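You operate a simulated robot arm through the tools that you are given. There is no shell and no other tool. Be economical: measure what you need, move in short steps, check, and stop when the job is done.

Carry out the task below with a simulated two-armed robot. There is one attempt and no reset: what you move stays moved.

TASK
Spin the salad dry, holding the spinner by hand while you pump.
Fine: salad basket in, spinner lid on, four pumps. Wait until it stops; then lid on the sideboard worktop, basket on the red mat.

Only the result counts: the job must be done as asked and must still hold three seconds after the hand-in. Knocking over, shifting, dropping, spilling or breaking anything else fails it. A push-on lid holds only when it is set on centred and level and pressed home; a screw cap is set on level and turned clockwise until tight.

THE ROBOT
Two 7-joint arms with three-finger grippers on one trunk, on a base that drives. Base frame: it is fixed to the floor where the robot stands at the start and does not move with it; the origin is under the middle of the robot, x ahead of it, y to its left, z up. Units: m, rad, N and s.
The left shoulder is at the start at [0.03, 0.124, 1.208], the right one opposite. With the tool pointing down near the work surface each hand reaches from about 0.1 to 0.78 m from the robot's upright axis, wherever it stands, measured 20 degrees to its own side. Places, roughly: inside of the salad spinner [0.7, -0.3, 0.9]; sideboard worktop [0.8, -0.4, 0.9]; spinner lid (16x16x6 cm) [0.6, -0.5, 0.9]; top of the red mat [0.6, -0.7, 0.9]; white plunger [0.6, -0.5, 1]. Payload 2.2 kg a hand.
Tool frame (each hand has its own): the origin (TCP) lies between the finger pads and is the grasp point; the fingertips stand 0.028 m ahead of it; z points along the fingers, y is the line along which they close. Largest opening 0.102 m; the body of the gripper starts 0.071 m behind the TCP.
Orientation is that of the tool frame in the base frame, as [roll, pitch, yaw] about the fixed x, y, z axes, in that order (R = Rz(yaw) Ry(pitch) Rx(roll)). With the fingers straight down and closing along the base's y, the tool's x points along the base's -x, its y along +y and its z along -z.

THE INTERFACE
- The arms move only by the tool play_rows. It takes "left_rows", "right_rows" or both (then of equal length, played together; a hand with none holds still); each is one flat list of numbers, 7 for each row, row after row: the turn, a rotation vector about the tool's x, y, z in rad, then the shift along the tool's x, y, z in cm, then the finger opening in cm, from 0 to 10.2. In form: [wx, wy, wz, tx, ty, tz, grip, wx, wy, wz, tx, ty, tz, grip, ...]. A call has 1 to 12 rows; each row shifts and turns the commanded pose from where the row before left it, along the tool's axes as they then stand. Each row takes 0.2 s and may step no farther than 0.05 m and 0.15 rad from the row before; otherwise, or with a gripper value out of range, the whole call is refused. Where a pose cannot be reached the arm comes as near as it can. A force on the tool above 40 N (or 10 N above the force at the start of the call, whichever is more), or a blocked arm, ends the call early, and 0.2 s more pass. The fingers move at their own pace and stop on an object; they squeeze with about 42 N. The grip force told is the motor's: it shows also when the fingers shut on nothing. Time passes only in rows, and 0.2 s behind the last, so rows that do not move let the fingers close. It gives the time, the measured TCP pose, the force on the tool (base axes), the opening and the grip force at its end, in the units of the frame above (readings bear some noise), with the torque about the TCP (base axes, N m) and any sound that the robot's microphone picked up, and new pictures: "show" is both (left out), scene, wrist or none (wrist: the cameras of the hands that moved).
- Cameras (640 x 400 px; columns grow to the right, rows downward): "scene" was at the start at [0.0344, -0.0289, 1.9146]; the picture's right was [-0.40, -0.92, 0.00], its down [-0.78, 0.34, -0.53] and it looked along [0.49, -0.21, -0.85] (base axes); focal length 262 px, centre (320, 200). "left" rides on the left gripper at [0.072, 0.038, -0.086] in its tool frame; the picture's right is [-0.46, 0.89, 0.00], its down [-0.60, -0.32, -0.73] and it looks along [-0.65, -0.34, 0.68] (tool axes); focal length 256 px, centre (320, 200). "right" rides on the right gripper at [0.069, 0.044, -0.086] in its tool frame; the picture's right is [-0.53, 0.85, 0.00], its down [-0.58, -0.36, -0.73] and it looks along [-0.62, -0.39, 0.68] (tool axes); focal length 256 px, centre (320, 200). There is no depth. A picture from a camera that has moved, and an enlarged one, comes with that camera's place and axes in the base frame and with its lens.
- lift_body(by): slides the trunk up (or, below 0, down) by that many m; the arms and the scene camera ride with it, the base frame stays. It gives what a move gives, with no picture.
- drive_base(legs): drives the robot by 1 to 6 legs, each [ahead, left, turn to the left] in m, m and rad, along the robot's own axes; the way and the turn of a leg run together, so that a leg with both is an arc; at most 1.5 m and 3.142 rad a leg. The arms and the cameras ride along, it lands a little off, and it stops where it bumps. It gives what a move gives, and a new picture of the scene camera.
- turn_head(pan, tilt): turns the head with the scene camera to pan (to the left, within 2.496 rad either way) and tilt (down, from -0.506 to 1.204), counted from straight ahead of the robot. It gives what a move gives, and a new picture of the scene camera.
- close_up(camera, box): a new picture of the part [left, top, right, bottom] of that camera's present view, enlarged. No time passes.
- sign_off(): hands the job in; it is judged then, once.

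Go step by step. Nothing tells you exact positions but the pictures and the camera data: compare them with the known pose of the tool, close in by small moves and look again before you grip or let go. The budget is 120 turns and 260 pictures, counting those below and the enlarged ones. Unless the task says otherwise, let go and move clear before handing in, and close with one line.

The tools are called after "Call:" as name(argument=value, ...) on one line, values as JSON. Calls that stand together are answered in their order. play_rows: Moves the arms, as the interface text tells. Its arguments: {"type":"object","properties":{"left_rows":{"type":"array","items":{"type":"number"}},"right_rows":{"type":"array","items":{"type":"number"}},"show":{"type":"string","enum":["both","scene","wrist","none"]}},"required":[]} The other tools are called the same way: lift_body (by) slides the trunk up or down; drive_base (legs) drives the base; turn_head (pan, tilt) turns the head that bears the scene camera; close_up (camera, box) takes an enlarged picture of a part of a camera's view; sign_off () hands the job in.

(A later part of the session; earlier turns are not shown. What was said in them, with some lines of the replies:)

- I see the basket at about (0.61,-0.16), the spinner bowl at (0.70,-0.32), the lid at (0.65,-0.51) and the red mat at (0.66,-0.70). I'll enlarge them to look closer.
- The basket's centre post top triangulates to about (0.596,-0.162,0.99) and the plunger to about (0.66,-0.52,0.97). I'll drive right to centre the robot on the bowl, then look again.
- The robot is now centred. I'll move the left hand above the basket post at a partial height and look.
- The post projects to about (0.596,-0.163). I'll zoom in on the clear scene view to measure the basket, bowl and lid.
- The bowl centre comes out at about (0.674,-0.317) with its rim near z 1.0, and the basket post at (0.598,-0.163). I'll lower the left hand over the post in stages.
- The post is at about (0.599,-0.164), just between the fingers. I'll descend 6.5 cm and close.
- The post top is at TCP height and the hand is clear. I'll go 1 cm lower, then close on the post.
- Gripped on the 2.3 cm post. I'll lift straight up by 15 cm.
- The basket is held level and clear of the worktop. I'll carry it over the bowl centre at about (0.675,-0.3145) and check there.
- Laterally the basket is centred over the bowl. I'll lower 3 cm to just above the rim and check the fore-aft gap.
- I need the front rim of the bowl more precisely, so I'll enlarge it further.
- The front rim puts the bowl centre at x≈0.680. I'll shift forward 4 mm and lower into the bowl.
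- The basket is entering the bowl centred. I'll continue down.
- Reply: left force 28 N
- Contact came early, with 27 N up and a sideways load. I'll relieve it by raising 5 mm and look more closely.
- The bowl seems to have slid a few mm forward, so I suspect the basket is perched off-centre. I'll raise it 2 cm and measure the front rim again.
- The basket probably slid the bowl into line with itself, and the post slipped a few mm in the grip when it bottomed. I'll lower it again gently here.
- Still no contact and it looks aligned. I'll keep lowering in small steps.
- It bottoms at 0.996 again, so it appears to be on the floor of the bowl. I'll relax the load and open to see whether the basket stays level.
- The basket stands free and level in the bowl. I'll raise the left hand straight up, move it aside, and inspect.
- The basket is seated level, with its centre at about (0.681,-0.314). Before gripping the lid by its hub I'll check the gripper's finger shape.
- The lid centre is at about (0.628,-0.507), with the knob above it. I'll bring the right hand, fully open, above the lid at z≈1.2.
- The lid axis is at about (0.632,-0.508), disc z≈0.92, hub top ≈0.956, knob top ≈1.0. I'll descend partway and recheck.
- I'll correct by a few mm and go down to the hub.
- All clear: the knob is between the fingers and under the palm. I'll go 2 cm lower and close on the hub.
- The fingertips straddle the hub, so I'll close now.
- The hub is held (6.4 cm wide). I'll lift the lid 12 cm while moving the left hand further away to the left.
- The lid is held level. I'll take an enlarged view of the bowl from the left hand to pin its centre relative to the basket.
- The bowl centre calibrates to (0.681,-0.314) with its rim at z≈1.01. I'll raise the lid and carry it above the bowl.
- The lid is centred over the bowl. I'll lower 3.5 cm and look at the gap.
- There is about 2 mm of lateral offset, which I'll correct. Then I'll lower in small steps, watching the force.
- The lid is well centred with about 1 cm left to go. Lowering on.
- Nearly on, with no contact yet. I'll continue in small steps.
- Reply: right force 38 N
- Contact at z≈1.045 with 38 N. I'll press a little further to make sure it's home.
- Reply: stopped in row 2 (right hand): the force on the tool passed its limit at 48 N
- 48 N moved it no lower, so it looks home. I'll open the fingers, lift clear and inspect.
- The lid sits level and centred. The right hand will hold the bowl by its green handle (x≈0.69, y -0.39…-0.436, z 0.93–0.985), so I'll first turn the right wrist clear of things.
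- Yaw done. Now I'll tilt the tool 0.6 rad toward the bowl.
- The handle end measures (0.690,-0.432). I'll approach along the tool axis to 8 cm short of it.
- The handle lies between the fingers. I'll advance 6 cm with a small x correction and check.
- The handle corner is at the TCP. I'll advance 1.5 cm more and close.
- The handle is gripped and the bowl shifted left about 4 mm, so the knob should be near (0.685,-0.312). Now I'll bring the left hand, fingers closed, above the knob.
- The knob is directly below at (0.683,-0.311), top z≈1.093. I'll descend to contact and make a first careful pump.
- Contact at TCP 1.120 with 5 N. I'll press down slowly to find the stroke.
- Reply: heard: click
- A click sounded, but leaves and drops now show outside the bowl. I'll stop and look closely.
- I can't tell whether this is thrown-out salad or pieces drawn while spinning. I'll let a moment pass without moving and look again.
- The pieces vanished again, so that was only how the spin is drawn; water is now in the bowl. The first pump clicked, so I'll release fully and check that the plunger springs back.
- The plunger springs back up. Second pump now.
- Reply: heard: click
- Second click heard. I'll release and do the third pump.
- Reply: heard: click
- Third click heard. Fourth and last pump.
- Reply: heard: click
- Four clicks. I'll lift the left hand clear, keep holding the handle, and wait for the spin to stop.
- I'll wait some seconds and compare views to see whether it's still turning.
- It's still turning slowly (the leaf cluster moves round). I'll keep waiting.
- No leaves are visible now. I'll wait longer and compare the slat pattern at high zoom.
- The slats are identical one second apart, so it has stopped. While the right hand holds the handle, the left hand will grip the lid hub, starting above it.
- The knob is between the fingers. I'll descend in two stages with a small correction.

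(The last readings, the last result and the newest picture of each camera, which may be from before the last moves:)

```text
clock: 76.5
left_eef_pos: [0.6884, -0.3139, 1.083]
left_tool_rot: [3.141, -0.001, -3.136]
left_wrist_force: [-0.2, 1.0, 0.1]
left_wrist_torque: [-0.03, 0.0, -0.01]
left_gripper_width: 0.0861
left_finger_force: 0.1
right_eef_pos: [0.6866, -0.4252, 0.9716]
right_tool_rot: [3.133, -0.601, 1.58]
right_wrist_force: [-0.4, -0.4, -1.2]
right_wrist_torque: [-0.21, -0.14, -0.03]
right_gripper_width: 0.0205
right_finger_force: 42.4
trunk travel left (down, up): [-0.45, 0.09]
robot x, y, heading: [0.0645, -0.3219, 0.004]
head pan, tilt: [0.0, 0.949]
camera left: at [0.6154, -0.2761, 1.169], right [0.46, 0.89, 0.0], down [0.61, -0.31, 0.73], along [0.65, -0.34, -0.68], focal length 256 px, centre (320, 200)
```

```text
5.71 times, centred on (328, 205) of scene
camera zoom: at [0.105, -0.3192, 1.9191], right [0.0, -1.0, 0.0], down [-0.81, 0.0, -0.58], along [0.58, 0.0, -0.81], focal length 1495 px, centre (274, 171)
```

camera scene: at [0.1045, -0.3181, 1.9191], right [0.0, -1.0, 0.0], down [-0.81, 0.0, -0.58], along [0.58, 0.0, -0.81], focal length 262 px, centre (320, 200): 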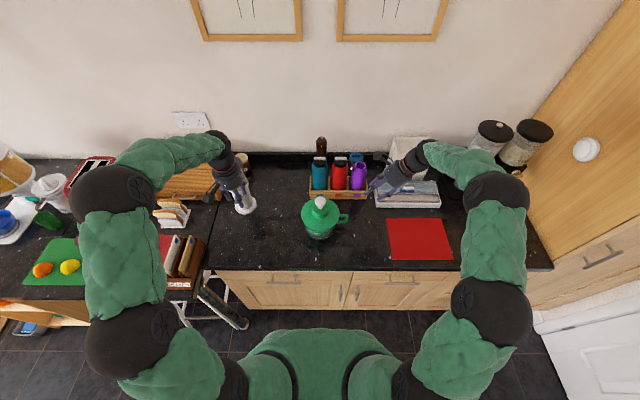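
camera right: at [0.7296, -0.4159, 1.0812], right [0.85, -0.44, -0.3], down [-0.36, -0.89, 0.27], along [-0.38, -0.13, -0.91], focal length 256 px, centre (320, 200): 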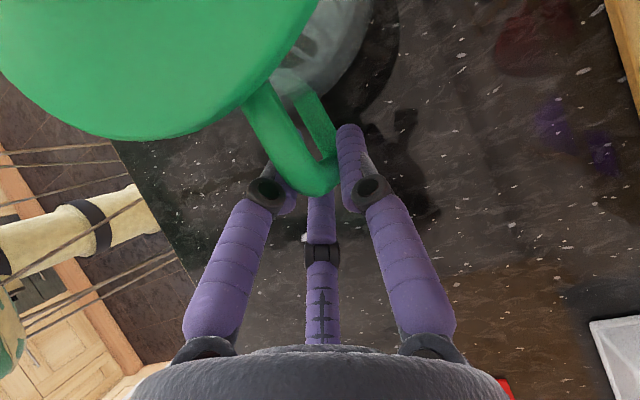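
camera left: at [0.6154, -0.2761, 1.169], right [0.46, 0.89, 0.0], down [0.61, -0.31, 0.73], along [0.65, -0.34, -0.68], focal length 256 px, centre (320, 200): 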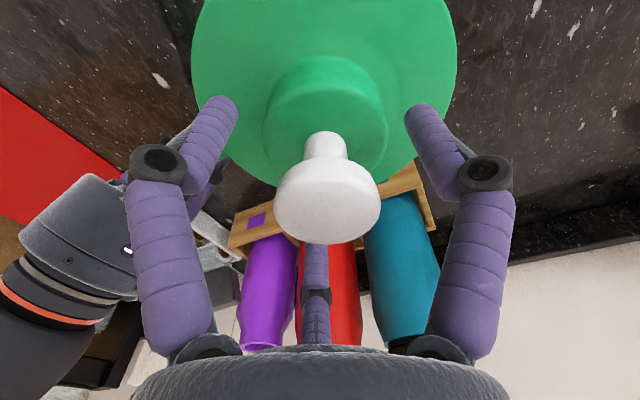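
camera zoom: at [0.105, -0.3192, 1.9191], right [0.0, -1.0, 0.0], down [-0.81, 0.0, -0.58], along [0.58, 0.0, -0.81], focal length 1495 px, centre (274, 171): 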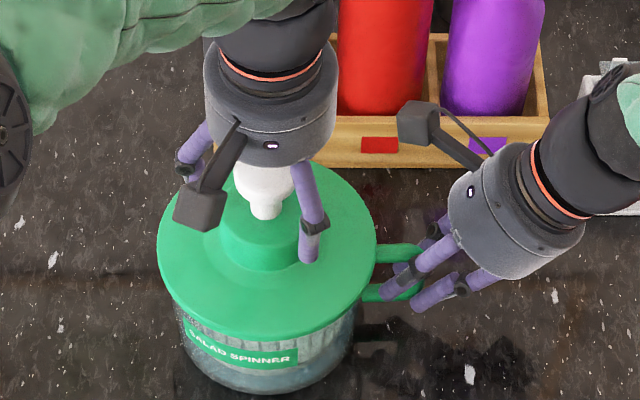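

A small correction toward +y, then down to the hub and close.

Call:
play_rows(left_rows=[0, 0, 0, -0.1, 0.25, 1.5, 8.6, 0, 0, 0, 0, 0, 1.5, 8.6, 0, 0, 0, 0, 0, 0.7, 8.6, 0, 0, 0, 0, 0, 0, 8.6, 0, 0, 0, 0, 0, 0, 5, 0, 0, 0, 0, 0, 0, 4, 0, 0, 0, 0, 0, 0, 4], show="wrist")

Call:
close_up(camera="scene", box=[280, 170, 376, 240])

```text
clock: 78.1
left_eef_pos: [0.6888, -0.3082, 1.0456]
left_tool_rot: [3.141, 0.0, -3.137]
left_wrist_force: [-4.9, 0.3, 10.6]
left_wrist_torque: [-0.16, 0.59, -0.42]
left_gripper_width: 0.0645
left_finger_force: 41.8
right_eef_pos: [0.6871, -0.4253, 0.9726]
right_tool_rot: [3.13, -0.601, 1.581]
right_wrist_force: [4.2, 0.2, -8.2]
right_wrist_torque: [-0.56, -0.31, -0.09]
right_gripper_width: 0.0205
right_finger_force: 41.6
trunk travel left (down, up): [-0.45, 0.09]
robot x, y, heading: [0.0581, -0.3188, 0.007]
head pan, tilt: [0.0, 0.949]
camera left: at [0.6166, -0.2719, 1.1322], right [0.46, 0.89, 0.0], down [0.61, -0.31, 0.73], along [0.65, -0.34, -0.68], focal length 256 px, centre (320, 200)
```

left: 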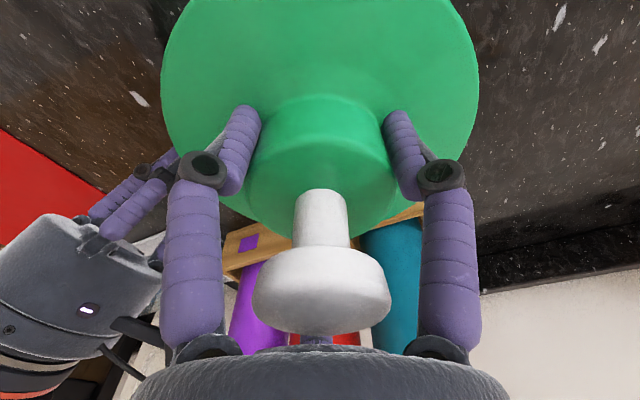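

```text
5.71 times, centred on (328, 205) of scene
camera zoom: at [0.1047, -0.3194, 1.9191], right [0.0, -1.0, 0.0], down [-0.81, 0.0, -0.58], along [0.58, 0.0, -0.81], focal length 1495 px, centre (274, 171)
```

zoom: 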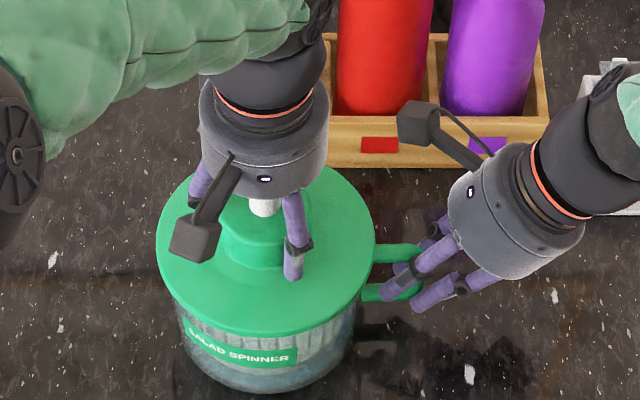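

The hub is gripped. I'll lift the lid straight up slowly while the right hand holds the bowl.

Call:
play_rows(left_rows=[0, 0, 0, 0, 0, -0.4, 4, 0, 0, 0, 0, 0, -0.5, 4, 0, 0, 0, 0, 0, -0.6, 4, 0, 0, 0, 0, 0, -1, 4, 0, 0, 0, 0, 0, -1, 4, 0, 0, 0, 0, 0, 0, 4], show="none")

Call:
close_up(camera="scene", box=[280, 170, 376, 240])

```text
clock: 79.5
left_eef_pos: [0.6889, -0.3093, 1.0797]
left_tool_rot: [3.141, -0.001, -3.135]
left_wrist_force: [-0.6, -1.0, -1.9]
left_wrist_torque: [0.0, 0.04, 0.01]
left_gripper_width: 0.0644
left_finger_force: 41.8
right_eef_pos: [0.6862, -0.4248, 0.9723]
right_tool_rot: [3.132, -0.603, 1.582]
right_wrist_force: [-0.5, 1.0, -0.2]
right_wrist_torque: [-0.07, -0.08, 0.11]
right_gripper_width: 0.0204
right_finger_force: 42.0
trunk travel left (down, up): [-0.45, 0.09]
robot x, y, heading: [0.0606, -0.3199, 0.005]
head pan, tilt: [0.0, 0.949]
```

```text
5.71 times, centred on (328, 205) of scene
camera zoom: at [0.1053, -0.3193, 1.919], right [0.0, -1.0, 0.0], down [-0.81, 0.0, -0.58], along [0.58, 0.0, -0.81], focal length 1495 px, centre (274, 171)
```

zoom: 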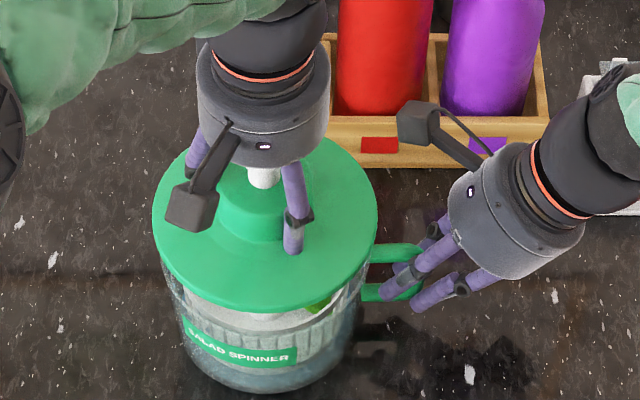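

The lid is off. I'll raise it and carry it to the free worktop spot at about (0.60,-0.135).

Call:
play_rows(left_rows=[0, 0, 0, 0, 0, -2, 4, 0, 0, 0, 0, 0, -3, 4, 0, 0, 0, 1.48, 2.9, 0, 4, 0, 0, 0, 1.48, 2.9, 0, 4, 0, 0, 0, 1.48, 2.9, 0, 4, 0, 0, 0, 1.48, 2.9, 0, 4, 0, 0, 0, 1.48, 2.9, 0, 4, 0, 0, 0, 1.48, 2.9, 0, 4, 0, 0, 0, 0, 0, 0, 4], show="wrist")

Call:
close_up(camera="scene", box=[220, 170, 380, 270])

```text
clock: 81.5
left_eef_pos: [0.5994, -0.1362, 1.1293]
left_tool_rot: [3.141, -0.001, -3.137]
left_wrist_force: [-0.9, -0.7, -1.5]
left_wrist_torque: [0.03, 0.02, -0.05]
left_gripper_width: 0.0642
left_finger_force: 41.8
right_eef_pos: [0.6859, -0.4258, 0.9722]
right_tool_rot: [3.133, -0.604, 1.582]
right_wrist_force: [-0.5, 1.7, -0.3]
right_wrist_torque: [0.01, -0.04, 0.09]
right_gripper_width: 0.0203
right_finger_force: 42.0
trunk travel left (down, up): [-0.45, 0.09]
robot x, y, heading: [0.0652, -0.3141, 0.007]
head pan, tilt: [0.0, 0.949]
camera left: at [0.5266, -0.0982, 1.2169], right [0.46, 0.89, 0.0], down [0.61, -0.31, 0.73], along [0.65, -0.34, -0.68], focal length 256 px, centre (320, 200)
```

left: 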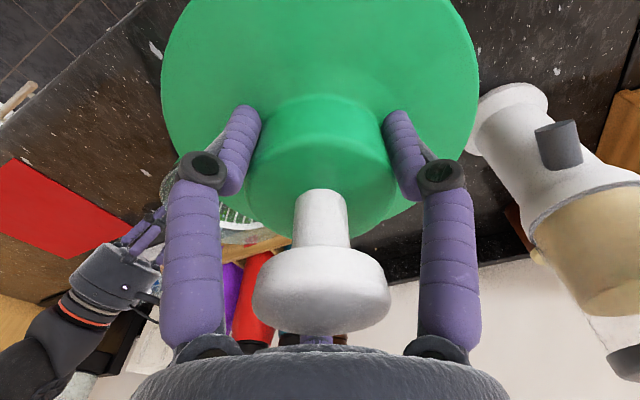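

```text
4.00 times, centred on (300, 220) of scene
camera zoom: at [0.1055, -0.32, 1.919], right [0.0, -1.0, 0.0], down [-0.81, 0.0, -0.58], along [0.58, 0.0, -0.81], focal length 1046 px, centre (400, 120)
```

zoom: 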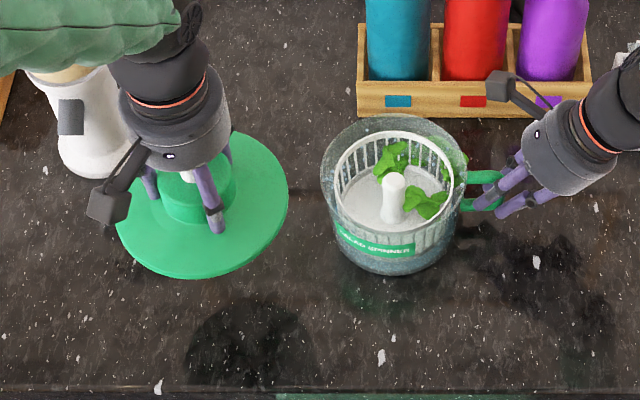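

The salad inside is dry and settled. I'll lower the lid onto the worktop.

Call:
play_rows(left_rows=[0, 0, 0, 0, 0, 4, 4, 0, 0, 0, 0, 0, 4, 4, 0, 0, 0, 0, 0, 4, 4, 0, 0, 0, 0, 0, 3, 4, 0, 0, 0, 0, 0, 1, 4, 0, 0, 0, 0, 0, 0, 4], show="none")

Call:
close_up(camera="scene", box=[220, 170, 380, 270])

```text
clock: 82.9
left_eef_pos: [0.5993, -0.134, 0.9698]
left_tool_rot: [-3.141, 0.0, -3.138]
left_wrist_force: [0.5, 1.0, -2.7]
left_wrist_torque: [0.01, 0.02, -0.02]
left_gripper_width: 0.0642
left_finger_force: 42.6
right_eef_pos: [0.6863, -0.4254, 0.9722]
right_tool_rot: [3.132, -0.6, 1.58]
right_wrist_force: [0.5, 0.0, 0.2]
right_wrist_torque: [-0.11, -0.1, 0.02]
right_gripper_width: 0.0203
right_finger_force: 42.4
trunk travel left (down, up): [-0.45, 0.09]
robot x, y, heading: [0.0623, -0.3142, 0.005]
head pan, tilt: [0.0, 0.949]
```

```text
4.00 times, centred on (300, 220) of scene
camera zoom: at [0.1053, -0.3191, 1.9191], right [0.0, -1.0, 0.0], down [-0.81, 0.0, -0.58], along [0.58, 0.0, -0.81], focal length 1046 px, centre (400, 120)
```

zoom: 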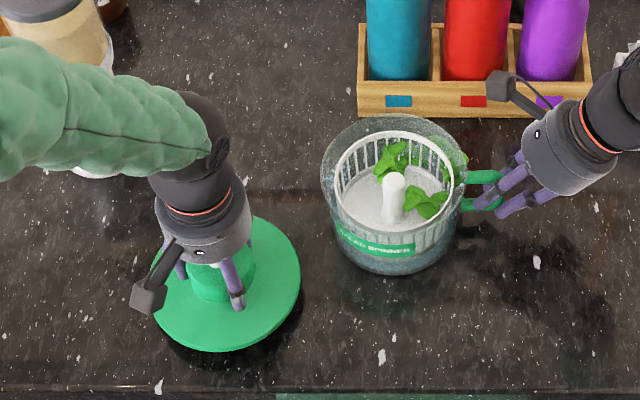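

Call:
play_rows(left_rows=[0, 0, 0, 0, 0, 0.4, 4, 0, 0, 0, 0, 0, 0.3, 4, 0, 0, 0, 0, 0, 0.3, 4, 0, 0, 0, 0, 0, 0.2, 4, 0, 0, 0, 0, 0, 0, 4], show="none")

```text
clock: 84.1
left_eef_pos: [0.5992, -0.135, 0.9582]
left_tool_rot: [3.14, 0.0, -3.135]
left_wrist_force: [-0.3, 0.8, -2.6]
left_wrist_torque: [0.01, 0.02, 0.03]
left_gripper_width: 0.0644
left_finger_force: 41.9
right_eef_pos: [0.6863, -0.425, 0.972]
right_tool_rot: [3.133, -0.599, 1.581]
right_wrist_force: [-0.5, -0.6, -0.1]
right_wrist_torque: [-0.13, -0.07, 0.04]
right_gripper_width: 0.0202
right_finger_force: 42.2
trunk travel left (down, up): [-0.45, 0.09]
robot x, y, heading: [0.0552, -0.3182, 0.007]
head pan, tilt: [0.0, 0.949]
```

The lid isn't touching yet. I'll continue in 2 mm steps.

Call:
play_rows(left_rows=[0, 0, 0, 0, 0, 0.2, 4, 0, 0, 0, 0, 0, 0.2, 4, 0, 0, 0, 0, 0, 0, 4], show="none")

```text
clock: 84.9
left_eef_pos: [0.6001, -0.1349, 0.9531]
left_tool_rot: [-3.142, 0.001, -3.138]
left_wrist_force: [-0.9, -0.2, 0.4]
left_wrist_torque: [0.12, -0.05, 0.03]
left_gripper_width: 0.0645
left_finger_force: 42.1
right_eef_pos: [0.6866, -0.4253, 0.9707]
right_tool_rot: [3.134, -0.601, 1.58]
right_wrist_force: [0.7, 0.6, 0.6]
right_wrist_torque: [-0.25, -0.05, -0.01]
right_gripper_width: 0.0202
right_finger_force: 42.2
trunk travel left (down, up): [-0.45, 0.09]
robot x, y, heading: [0.0594, -0.3125, 0.006]
head pan, tilt: [0.0, 0.949]
```

The weight is now borne by the worktop. I'll open and withdraw upward, and at the same time release the handle.

Call:
play_rows(left_rows=[0, 0, 0, 0, 0, 0.1, 4, 0, 0, 0, 0, 0, 0, 7, 0, 0, 0, 0, 0, 0, 8.8, 0, 0, 0, 0, 0, 0, 8.8, 0, 0, 0, 0, 0, -3, 8.8, 0, 0, 0, 0, 0, -4, 8.8, 0, 0, 0, 0, 0, -4, 8.8, 0, 0, 0, 0, 0, -4, 8.8, 0, 0, 0, 0, 0, -4, 8.8], right_rows=[0, 0, 0, 0, 0, 0, 0, 0, 0, 0, 0, 0, 0, 4, 0, 0, 0, 0, 0, 0, 6, 0, 0, 0, 0, 0, 0, 6, 0, 0, 0, 0, 0, -2, 6, 0, 0, 0, 0, 0, -2, 6, 0, 0, 0, 0, 0, -3, 6, 0, 0, 0, 0, 0, -4, 6, 0, 0, 0, 0, 0, -4, 6], show="scene")

Call:
close_up(camera="scene", box=[240, 170, 400, 270])

```text
clock: 86.9
left_eef_pos: [0.5953, -0.1333, 1.1456]
left_tool_rot: [3.141, 0.001, -3.137]
left_wrist_force: [-0.9, 0.2, -0.6]
left_wrist_torque: [0.02, -0.05, 0.0]
left_gripper_width: 0.0879
left_finger_force: 0.1
right_eef_pos: [0.6842, -0.5093, 1.0974]
right_tool_rot: [3.13, -0.601, 1.581]
right_wrist_force: [0.3, -0.1, -0.1]
right_wrist_torque: [0.0, -0.04, -0.04]
right_gripper_width: 0.06
right_finger_force: 0.1
trunk travel left (down, up): [-0.45, 0.09]
robot x, y, heading: [0.0584, -0.321, 0.001]
head pan, tilt: [0.0, 0.949]
camera scene: at [0.1027, -0.3197, 1.9191], right [0.0, -1.0, 0.0], down [-0.81, 0.0, -0.58], along [0.58, 0.0, -0.81], focal length 262 px, centre (320, 200)
```

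scene: 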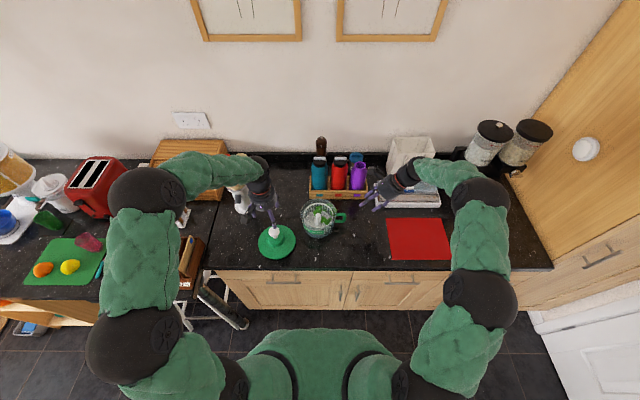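

```text
4.00 times, centred on (320, 220) of scene
camera zoom: at [0.1027, -0.3197, 1.9191], right [0.0, -1.0, 0.0], down [-0.81, 0.0, -0.58], along [0.58, 0.0, -0.81], focal length 1046 px, centre (320, 120)
```

zoom: 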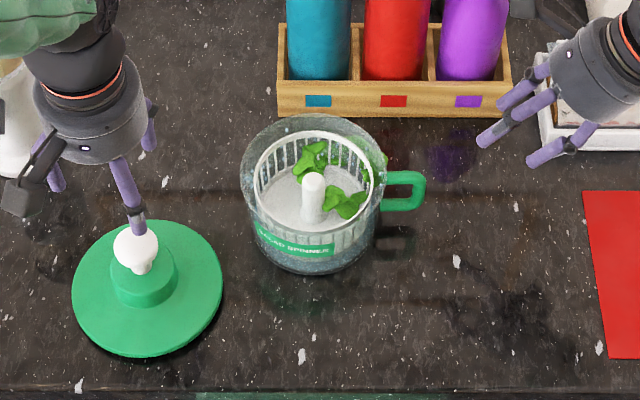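

The lid rests on the worktop and the handle is free. I'll straighten the right hand upright and bring it above the basket post at about (0.686,-0.310), moving the left hand further away.

Call:
play_rows(right_rows=[0, -0.15, 0, 0, 0, -1.5, 5, 0, -0.15, 0, 0, 0, -1.5, 5, 0, -0.15, 0, 0, 0, -1.5, 5, 0, -0.15, 0, 0, 0, -1, 5, 0, 0, 0, 4, 0, 0, 5, 0, 0, 0, 4, 0, 0, 5, 0, 0, 0, 4, 0, 0, 5, 0, 0, 0, 4, 0, 0, 5, 0, 0, 0, 4, 0, 0, 5, 0, 0, 0, 0, 0, 0, 5], left_rows=[0, 0, 0, 0, 0, -2, 5, 0, 0, 0, 0, 2, -2, 5, 0, 0, 0, 0, 4, 0, 5, 0, 0, 0, 0, 4, 0, 5, 0, 0, 0, 0, 0, 0, 5, 0, 0, 0, 0, 0, 0, 5, 0, 0, 0, 0, 0, 0, 5, 0, 0, 0, 0, 0, 0, 5, 0, 0, 0, 0, 0, 0, 5, 0, 0, 0, 0, 0, 0, 5], show="none")

Call:
close_up(camera="right", box=[0, 0, 640, 400])

Call:
close_up(camera="scene", box=[260, 160, 388, 240])

```text
clock: 89.1
left_eef_pos: [0.6006, -0.0331, 1.182]
left_tool_rot: [-3.141, 0.0, -3.136]
left_wrist_force: [-0.3, 0.3, 0.4]
left_wrist_torque: [0.01, -0.03, 0.04]
left_gripper_width: 0.0499
left_finger_force: 0.1
right_eef_pos: [0.6832, -0.3318, 1.1457]
right_tool_rot: [3.133, -0.001, 1.574]
right_wrist_force: [0.1, -0.3, -0.6]
right_wrist_torque: [0.03, 0.0, -0.02]
right_gripper_width: 0.05
right_finger_force: 0.0
trunk travel left (down, up): [-0.45, 0.09]
robot x, y, heading: [0.0636, -0.3197, 0.002]
head pan, tilt: [0.0, 0.949]
```

```text
1.00 times, centred on (320, 200) of right (not enlarged: the box is as wide or as high as the picture)
camera zoom: at [0.7271, -0.2622, 1.2314], right [0.85, -0.53, 0.01], down [-0.37, -0.58, 0.73], along [-0.38, -0.62, -0.69], focal length 256 px, centre (320, 200)
```

zoom: 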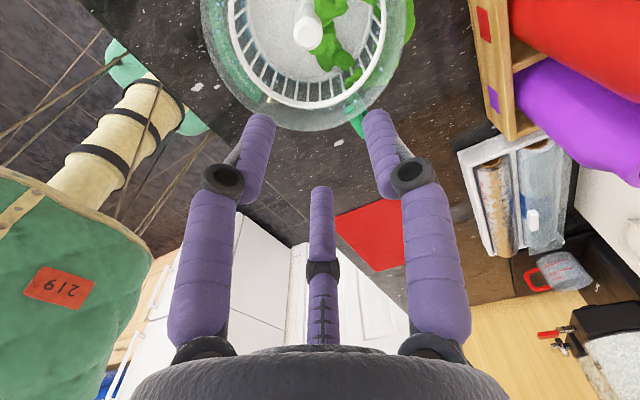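

```text
5.00 times, centred on (324, 200) of scene
camera zoom: at [0.1047, -0.3207, 1.9191], right [0.0, -1.0, 0.0], down [-0.81, 0.0, -0.58], along [0.58, 0.0, -0.81], focal length 1308 px, centre (300, 200)
```

zoom: 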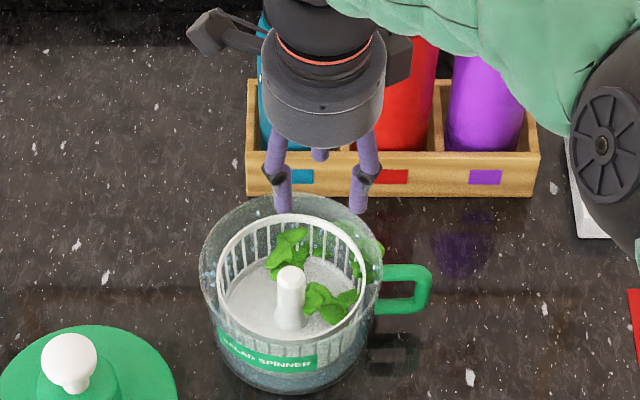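

The post is about 2 cm toward +y. I'll shift there and come down partway.

Call:
play_rows(right_rows=[0, 0, 0, 2.3, 0.4, 0, 5, 0, 0, 0, 0, 0, 4, 5, 0, 0, 0, 0, 0, 4, 5, 0, 0, 0, 0, 0, 0, 5], show="wrist")

Call:
close_up(camera="scene", box=[280, 180, 376, 240])

```text
clock: 90.1
left_eef_pos: [0.5996, -0.0329, 1.1824]
left_tool_rot: [-3.14, 0.002, -3.136]
left_wrist_force: [0.4, 0.2, -0.2]
left_wrist_torque: [-0.01, -0.06, -0.01]
left_gripper_width: 0.0502
left_finger_force: 0.1
right_eef_pos: [0.6895, -0.3083, 1.0657]
right_tool_rot: [3.131, -0.002, 1.576]
right_wrist_force: [0.3, 0.1, 0.0]
right_wrist_torque: [0.04, 0.01, -0.04]
right_gripper_width: 0.0501
right_finger_force: 0.0
trunk travel left (down, up): [-0.45, 0.09]
robot x, y, heading: [0.0641, -0.3195, 0.008]
head pan, tilt: [0.0, 0.949]
camera right: at [0.7316, -0.2384, 1.152], right [0.85, -0.53, 0.01], down [-0.37, -0.58, 0.73], along [-0.38, -0.62, -0.69], focal length 256 px, centre (320, 200)
```

right: 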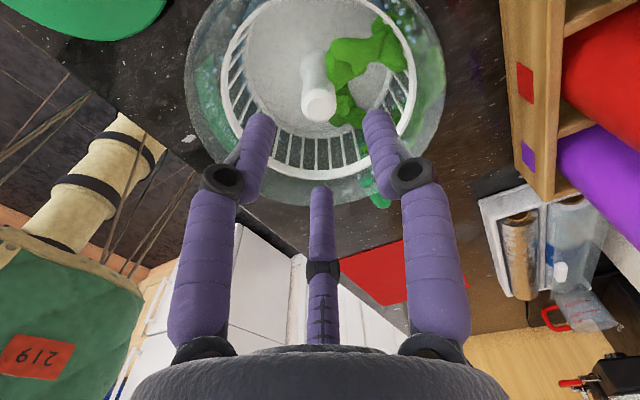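

```text
6.67 times, centred on (328, 210) of scene
camera zoom: at [0.1041, -0.3194, 1.9191], right [0.0, -1.0, 0.0], down [-0.81, 0.0, -0.58], along [0.58, 0.0, -0.81], focal length 1744 px, centre (267, 133)
```

zoom: 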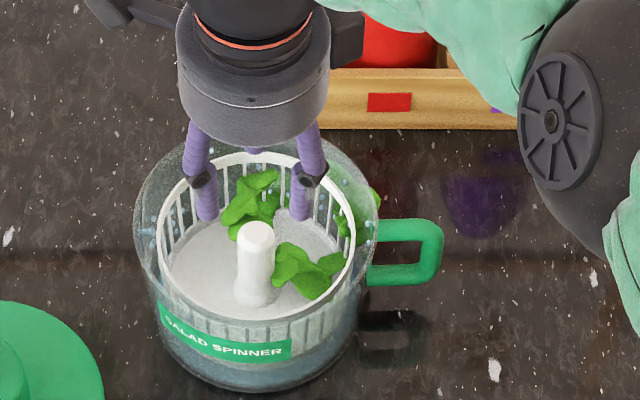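

Aligned within a few mm. I'll descend to the earlier grip height and check forces.

Call:
play_rows(right_rows=[0, 0, 0, 0.2, 0, 2.5, 5, 0, 0, 0, 0, 0, 2.5, 5, 0, 0, 0, 0, 0, 2, 5, 0, 0, 0, 0, 0, 0, 5], show="wrist")

Call:
close_up(camera="scene", box=[280, 180, 376, 240])

```text
clock: 91.1
left_eef_pos: [0.5987, -0.0326, 1.183]
left_tool_rot: [3.14, 0.0, -3.136]
left_wrist_force: [-0.1, 0.6, 1.0]
left_wrist_torque: [0.04, 0.0, 0.01]
left_gripper_width: 0.0504
left_finger_force: 0.0
right_eef_pos: [0.6908, -0.3062, 0.9957]
right_tool_rot: [3.132, -0.003, 1.577]
right_wrist_force: [-0.5, 0.3, 0.4]
right_wrist_torque: [0.01, -0.02, -0.01]
right_gripper_width: 0.05
right_finger_force: 0.0
trunk travel left (down, up): [-0.45, 0.09]
robot x, y, heading: [0.0594, -0.3205, 0.005]
head pan, tilt: [0.0, 0.949]
camera right: at [0.7323, -0.2367, 1.0826], right [0.85, -0.53, 0.01], down [-0.37, -0.58, 0.73], along [-0.38, -0.62, -0.69], focal length 256 px, centre (320, 200)
```

right: 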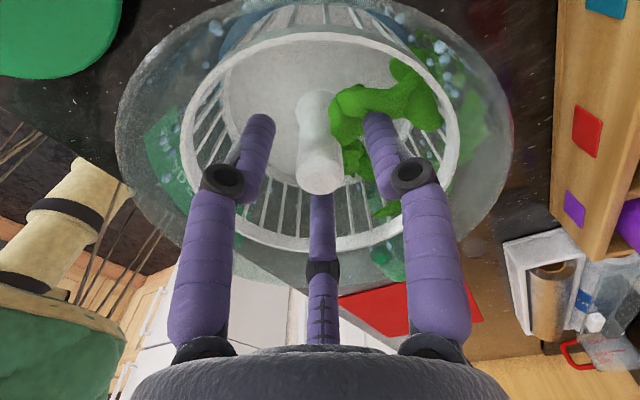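

```text
6.67 times, centred on (328, 210) of scene
camera zoom: at [0.1044, -0.3192, 1.9191], right [0.0, -1.0, 0.0], down [-0.81, 0.0, -0.58], along [0.58, 0.0, -0.81], focal length 1744 px, centre (267, 133)
```

zoom: 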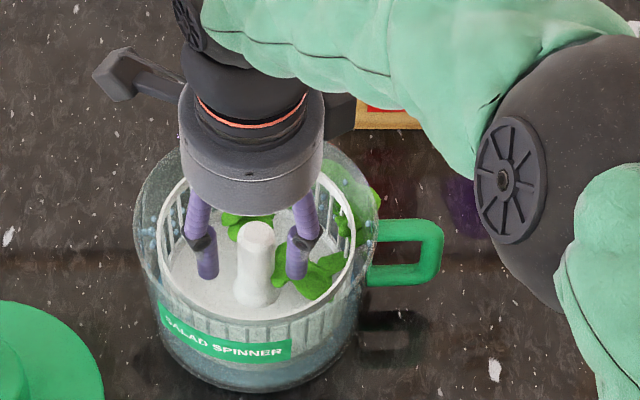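

The post top sits right at the TCP. I'll go 6 mm lower and close.

Call:
play_rows(right_rows=[0, 0, 0, 0, 0, 0.6, 5, 0, 0, 0, 0, 0, 0, 2, 0, 0, 0, 0, 0, 0, 0, 0, 0, 0, 0, 0, 0, 0], show="wrist")

```text
clock: 92.1
left_eef_pos: [0.6003, -0.0329, 1.1821]
left_tool_rot: [3.14, 0.0, -3.138]
left_wrist_force: [-0.3, 0.0, -0.3]
left_wrist_torque: [-0.03, -0.01, 0.0]
left_gripper_width: 0.0501
left_finger_force: 0.0
right_eef_pos: [0.6901, -0.3055, 0.9897]
right_tool_rot: [3.133, -0.002, 1.577]
right_wrist_force: [0.2, 0.1, -0.6]
right_wrist_torque: [-0.03, -0.01, 0.01]
right_gripper_width: 0.0226
right_finger_force: 41.5
trunk travel left (down, up): [-0.45, 0.09]
robot x, y, heading: [0.0608, -0.3171, 0.007]
head pan, tilt: [0.0, 0.949]
camera right: at [0.7327, -0.2363, 1.0761], right [0.85, -0.53, 0.01], down [-0.37, -0.58, 0.73], along [-0.38, -0.62, -0.69], focal length 256 px, centre (320, 200)
```

right: 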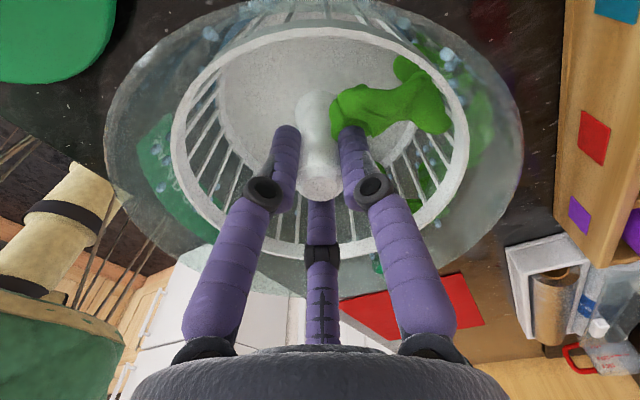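

Gripped on the post (2.26 cm). I'll lift straight up slowly by 14 cm.

Call:
play_rows(right_rows=[0, 0, 0, 0, 0, -0.5, 0, 0, 0, 0, 0, 0, -1, 0, 0, 0, 0, 0, 0, -1.5, 0, 0, 0, 0, 0, 0, -1.5, 0, 0, 0, 0, 0, 0, -1.5, 0, 0, 0, 0, 0, 0, -2, 0, 0, 0, 0, 0, 0, -2, 0, 0, 0, 0, 0, 0, -2, 0, 0, 0, 0, 0, 0, -2, 0, 0, 0, 0, 0, 0, 0, 0], show="wrist")

Call:
close_up(camera="scene", box=[280, 160, 440, 260])

```text
clock: 94.3
left_eef_pos: [0.6016, -0.0308, 1.1826]
left_tool_rot: [-3.141, -0.002, -3.135]
left_wrist_force: [0.7, -0.9, 0.1]
left_wrist_torque: [-0.03, 0.0, -0.02]
left_gripper_width: 0.0499
left_finger_force: 0.1
right_eef_pos: [0.6887, -0.305, 1.1302]
right_tool_rot: [3.134, -0.002, 1.576]
right_wrist_force: [0.1, 0.8, -0.7]
right_wrist_torque: [0.01, 0.0, -0.02]
right_gripper_width: 0.0223
right_finger_force: 42.1
trunk travel left (down, up): [-0.45, 0.09]
robot x, y, heading: [0.0593, -0.3227, 0.003]
head pan, tilt: [0.0, 0.949]
camera right: at [0.7311, -0.2352, 1.2165], right [0.85, -0.53, 0.01], down [-0.37, -0.58, 0.73], along [-0.38, -0.62, -0.69], focal length 256 px, centre (320, 200)
```

right: 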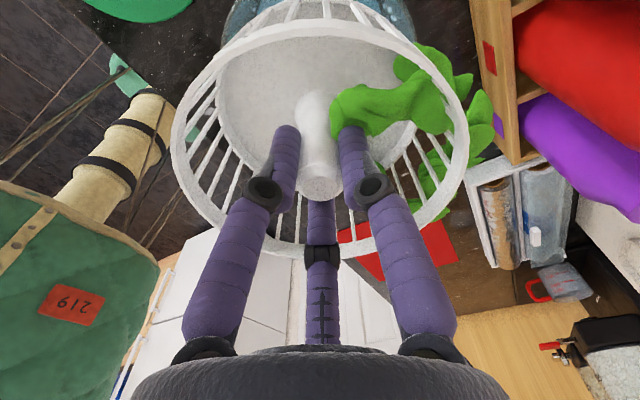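

```text
4.00 times, centred on (360, 210) of scene
camera zoom: at [0.1054, -0.3191, 1.919], right [0.0, -1.0, 0.0], down [-0.81, 0.0, -0.58], along [0.58, 0.0, -0.81], focal length 1046 px, centre (160, 160)
```

zoom: 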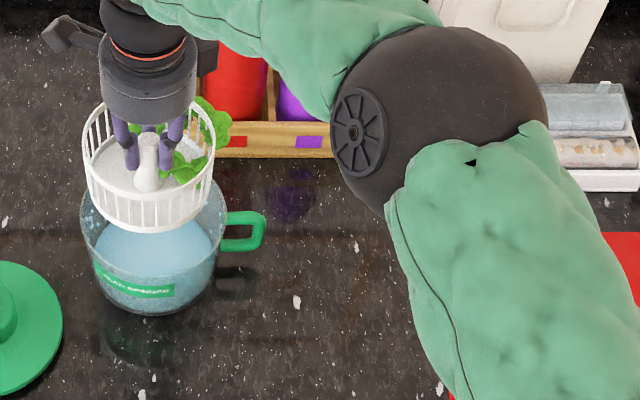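

The basket is out with its leaves and the water stays in the bowl. I'll carry it to the red mat, centred near (0.635,-0.73).

Call:
play_rows(right_rows=[0, 0, 0, -3.4, -0.45, 0, 0, 0, 0, 0, -3.5, -0.45, 0, 0, 0, 0, 0, -3.5, -0.45, 0, 0, 0, 0, 0, -3.5, -0.45, 0, 0, 0, 0, 0, -3.5, -0.45, 0, 0, 0, 0, 0, -3.5, -0.45, 0, 0, 0, 0, 0, -3.5, -0.45, 0, 0, 0, 0, 0, -3.5, -0.45, 0, 0, 0, 0, 0, -3.5, -0.45, 0, 0, 0, 0, 0, -3.5, -0.45, 0, 0, 0, 0, 0, -3.5, -0.45, 0, 0, 0, 0, 0, -3.5, -0.45, 0, 0])

Call:
close_up(camera="scene", box=[340, 180, 500, 280])

```text
clock: 96.9
left_eef_pos: [0.5993, -0.0337, 1.1835]
left_tool_rot: [3.141, 0.0, -3.137]
left_wrist_force: [0.1, -0.3, 0.4]
left_wrist_torque: [0.0, 0.0, 0.02]
left_gripper_width: 0.0501
left_finger_force: 0.1
right_eef_pos: [0.6365, -0.728, 1.13]
right_tool_rot: [3.133, -0.002, 1.576]
right_wrist_force: [-0.1, -0.2, -0.9]
right_wrist_torque: [0.0, 0.02, -0.01]
right_gripper_width: 0.0231
right_finger_force: 42.5
trunk travel left (down, up): [-0.45, 0.09]
robot x, y, heading: [0.0577, -0.3203, 0.007]
head pan, tilt: [0.0, 0.949]
camera scene: at [0.1047, -0.3208, 1.9191], right [0.0, -1.0, 0.0], down [-0.81, 0.0, -0.58], along [0.58, 0.0, -0.81], focal length 262 px, centre (320, 200)
camera right: at [0.6796, -0.6581, 1.2161], right [0.85, -0.53, 0.01], down [-0.37, -0.58, 0.73], along [-0.38, -0.62, -0.69], focal length 256 px, centre (320, 200)
```

scene: 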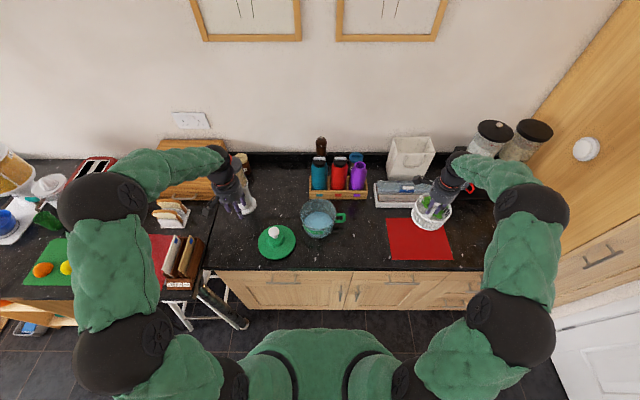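
right: 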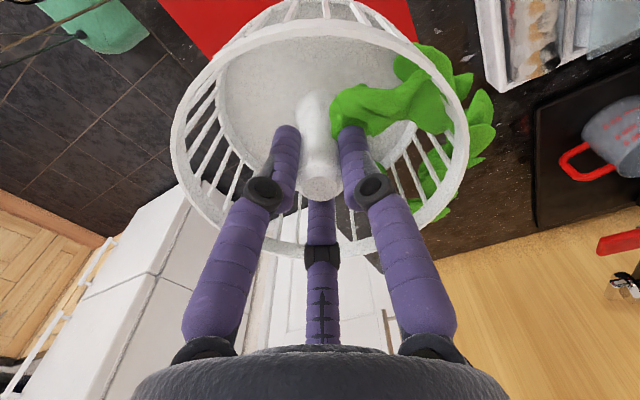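

```text
4.00 times, centred on (420, 230) of scene
camera zoom: at [0.1047, -0.3208, 1.9191], right [0.0, -1.0, 0.0], down [-0.81, 0.0, -0.58], along [0.58, 0.0, -0.81], focal length 1046 px, centre (-80, 80)
```

zoom: 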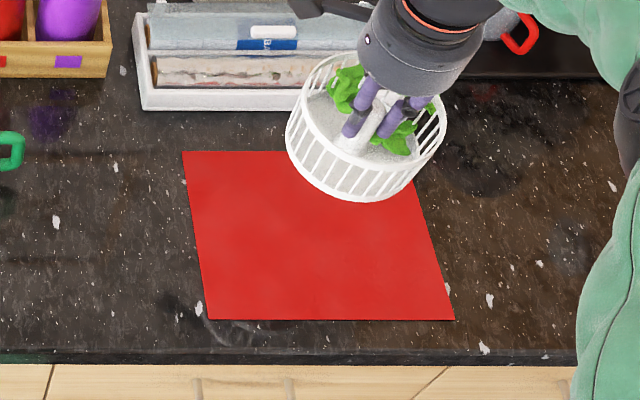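

The mat spans about x 0.53–0.73 and y -0.615…-0.87, and the basket is over it. I'll nudge toward the centre and lower.

Call:
play_rows(right_rows=[0, 0, 0, -1.2, 0, 2, 0, 0, 0, 0, 0, 0, 3, 0, 0, 0, 0, 0, 0, 3, 0, 0, 0, 0, 0, 0, 3, 0, 0, 0, 0, 0, 0, 2, 0, 0, 0, 0, 0, 0, 1, 0, 0, 0, 0, 0, 0, 0, 0], show="none")

Call:
close_up(camera="scene", box=[340, 180, 500, 280])

```text
clock: 98.5
left_eef_pos: [0.5996, -0.0333, 1.1824]
left_tool_rot: [3.141, 0.0, -3.137]
left_wrist_force: [0.6, 0.4, 0.5]
left_wrist_torque: [0.03, 0.0, 0.03]
left_gripper_width: 0.0504
left_finger_force: 0.1
right_eef_pos: [0.6375, -0.7368, 0.9892]
right_tool_rot: [3.133, -0.002, 1.578]
right_wrist_force: [0.2, 1.0, -1.3]
right_wrist_torque: [0.0, 0.0, 0.0]
right_gripper_width: 0.0228
right_finger_force: 42.3
trunk travel left (down, up): [-0.45, 0.09]
robot x, y, heading: [0.0581, -0.3153, 0.007]
head pan, tilt: [0.0, 0.949]
```

```text
4.00 times, centred on (420, 230) of scene
camera zoom: at [0.1048, -0.3192, 1.9191], right [0.0, -1.0, 0.0], down [-0.81, 0.0, -0.58], along [0.58, 0.0, -0.81], focal length 1046 px, centre (-80, 80)
```

zoom: 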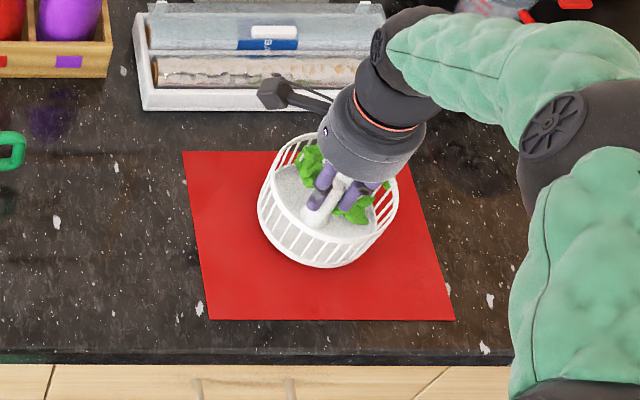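

It's well over the mat. I'll lower in small steps until contact.

Call:
play_rows(right_rows=[0, 0, 0, 0, 0, 0.4, 0, 0, 0, 0, 0, 0, 0.4, 0, 0, 0, 0, 0, 0, 0.3, 0, 0, 0, 0, 0, 0, 0.3, 0, 0, 0, 0, 0, 0, 0, 0], show="none")

```text
clock: 99.7
left_eef_pos: [0.5967, -0.0306, 1.1825]
left_tool_rot: [-3.14, 0.001, -3.137]
left_wrist_force: [0.8, -0.7, 0.5]
left_wrist_torque: [0.02, 0.06, 0.02]
left_gripper_width: 0.05
left_finger_force: 0.1
right_eef_pos: [0.6375, -0.7372, 0.9775]
right_tool_rot: [3.125, 0.002, 1.574]
right_wrist_force: [1.5, -1.0, 35.3]
right_wrist_torque: [-0.09, -0.03, -0.06]
right_gripper_width: 0.0231
right_finger_force: 42.1
trunk travel left (down, up): [-0.45, 0.09]
robot x, y, heading: [0.0603, -0.3171, 0.007]
head pan, tilt: [0.0, 0.949]
```

Firm contact with the mat at z≈0.978. I'll relieve the push, open the fingers and withdraw straight up.

Call:
play_rows(right_rows=[0, 0, 0, 0, 0, -0.4, 0, 0, 0, 0, 0, 0, 0, 2.6, 0, 0, 0, 0, 0, 0, 5, 0, 0, 0, 0, 0, 0, 5, 0, 0, 0, 0, 0, -2, 5, 0, 0, 0, 0, 0, -3, 5, 0, 0, 0, 0, 0, -4, 5, 0, 0, 0, 0, 0, -5, 5, 0, 0, 0, 0, 0, -5, 5], show="none")

Call:
close_up(camera="scene", box=[340, 180, 500, 280])

Call:
close_up(camera="scene", box=[0, 0, 640, 400])

```text
clock: 101.7
left_eef_pos: [0.5999, -0.0317, 1.1824]
left_tool_rot: [3.141, 0.001, -3.136]
left_wrist_force: [-0.6, 0.6, -1.1]
left_wrist_torque: [-0.02, -0.01, 0.01]
left_gripper_width: 0.0501
left_finger_force: 0.0
right_eef_pos: [0.6357, -0.7371, 1.1711]
right_tool_rot: [3.136, -0.003, 1.574]
right_wrist_force: [-0.4, 0.4, -0.7]
right_wrist_torque: [-0.01, -0.02, -0.03]
right_gripper_width: 0.05
right_finger_force: 0.0
trunk travel left (down, up): [-0.45, 0.09]
robot x, y, heading: [0.0615, -0.3217, 0.011]
head pan, tilt: [0.0, 0.949]
```

```text
4.00 times, centred on (420, 230) of scene
camera zoom: at [0.1034, -0.3187, 1.9191], right [0.0, -1.0, 0.0], down [-0.81, 0.0, -0.58], along [0.58, 0.0, -0.81], focal length 1046 px, centre (-80, 80)
```

zoom: 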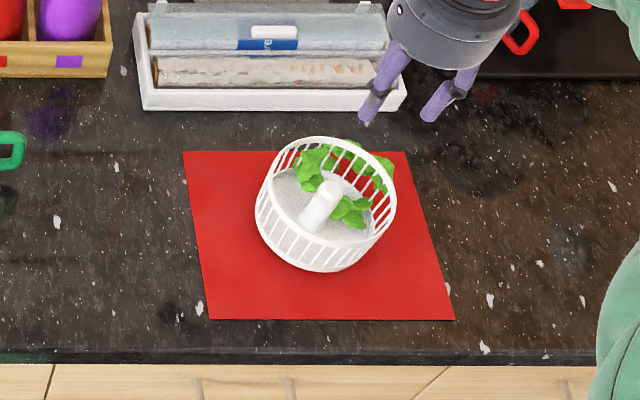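

```text
1.00 times, centred on (320, 200) of scene (not enlarged: the box is as wide or as high as the picture)
camera zoom: at [0.1034, -0.3187, 1.9191], right [0.0, -1.0, 0.0], down [-0.81, 0.0, -0.58], along [0.58, 0.0, -0.81], focal length 262 px, centre (320, 200)
```

zoom: 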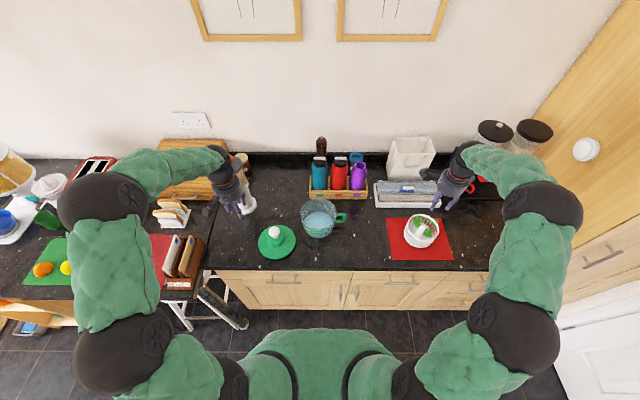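

The basket stands level on the red mat with its leaves, the lid is on the worktop, the bowl holds the water, and both hands are clear. I'm handing in.

Call:
sign_off()

```text
The job is handed in.
```

The salad is spun dry and handed in: I pumped four times, hearing a click each time, with the right hand holding the bowl's handle. I waited until the basket stopped, then put the lid on the sideboard worktop and the basket on the red mat. The bowl slid roughly a centimetre while I worked.
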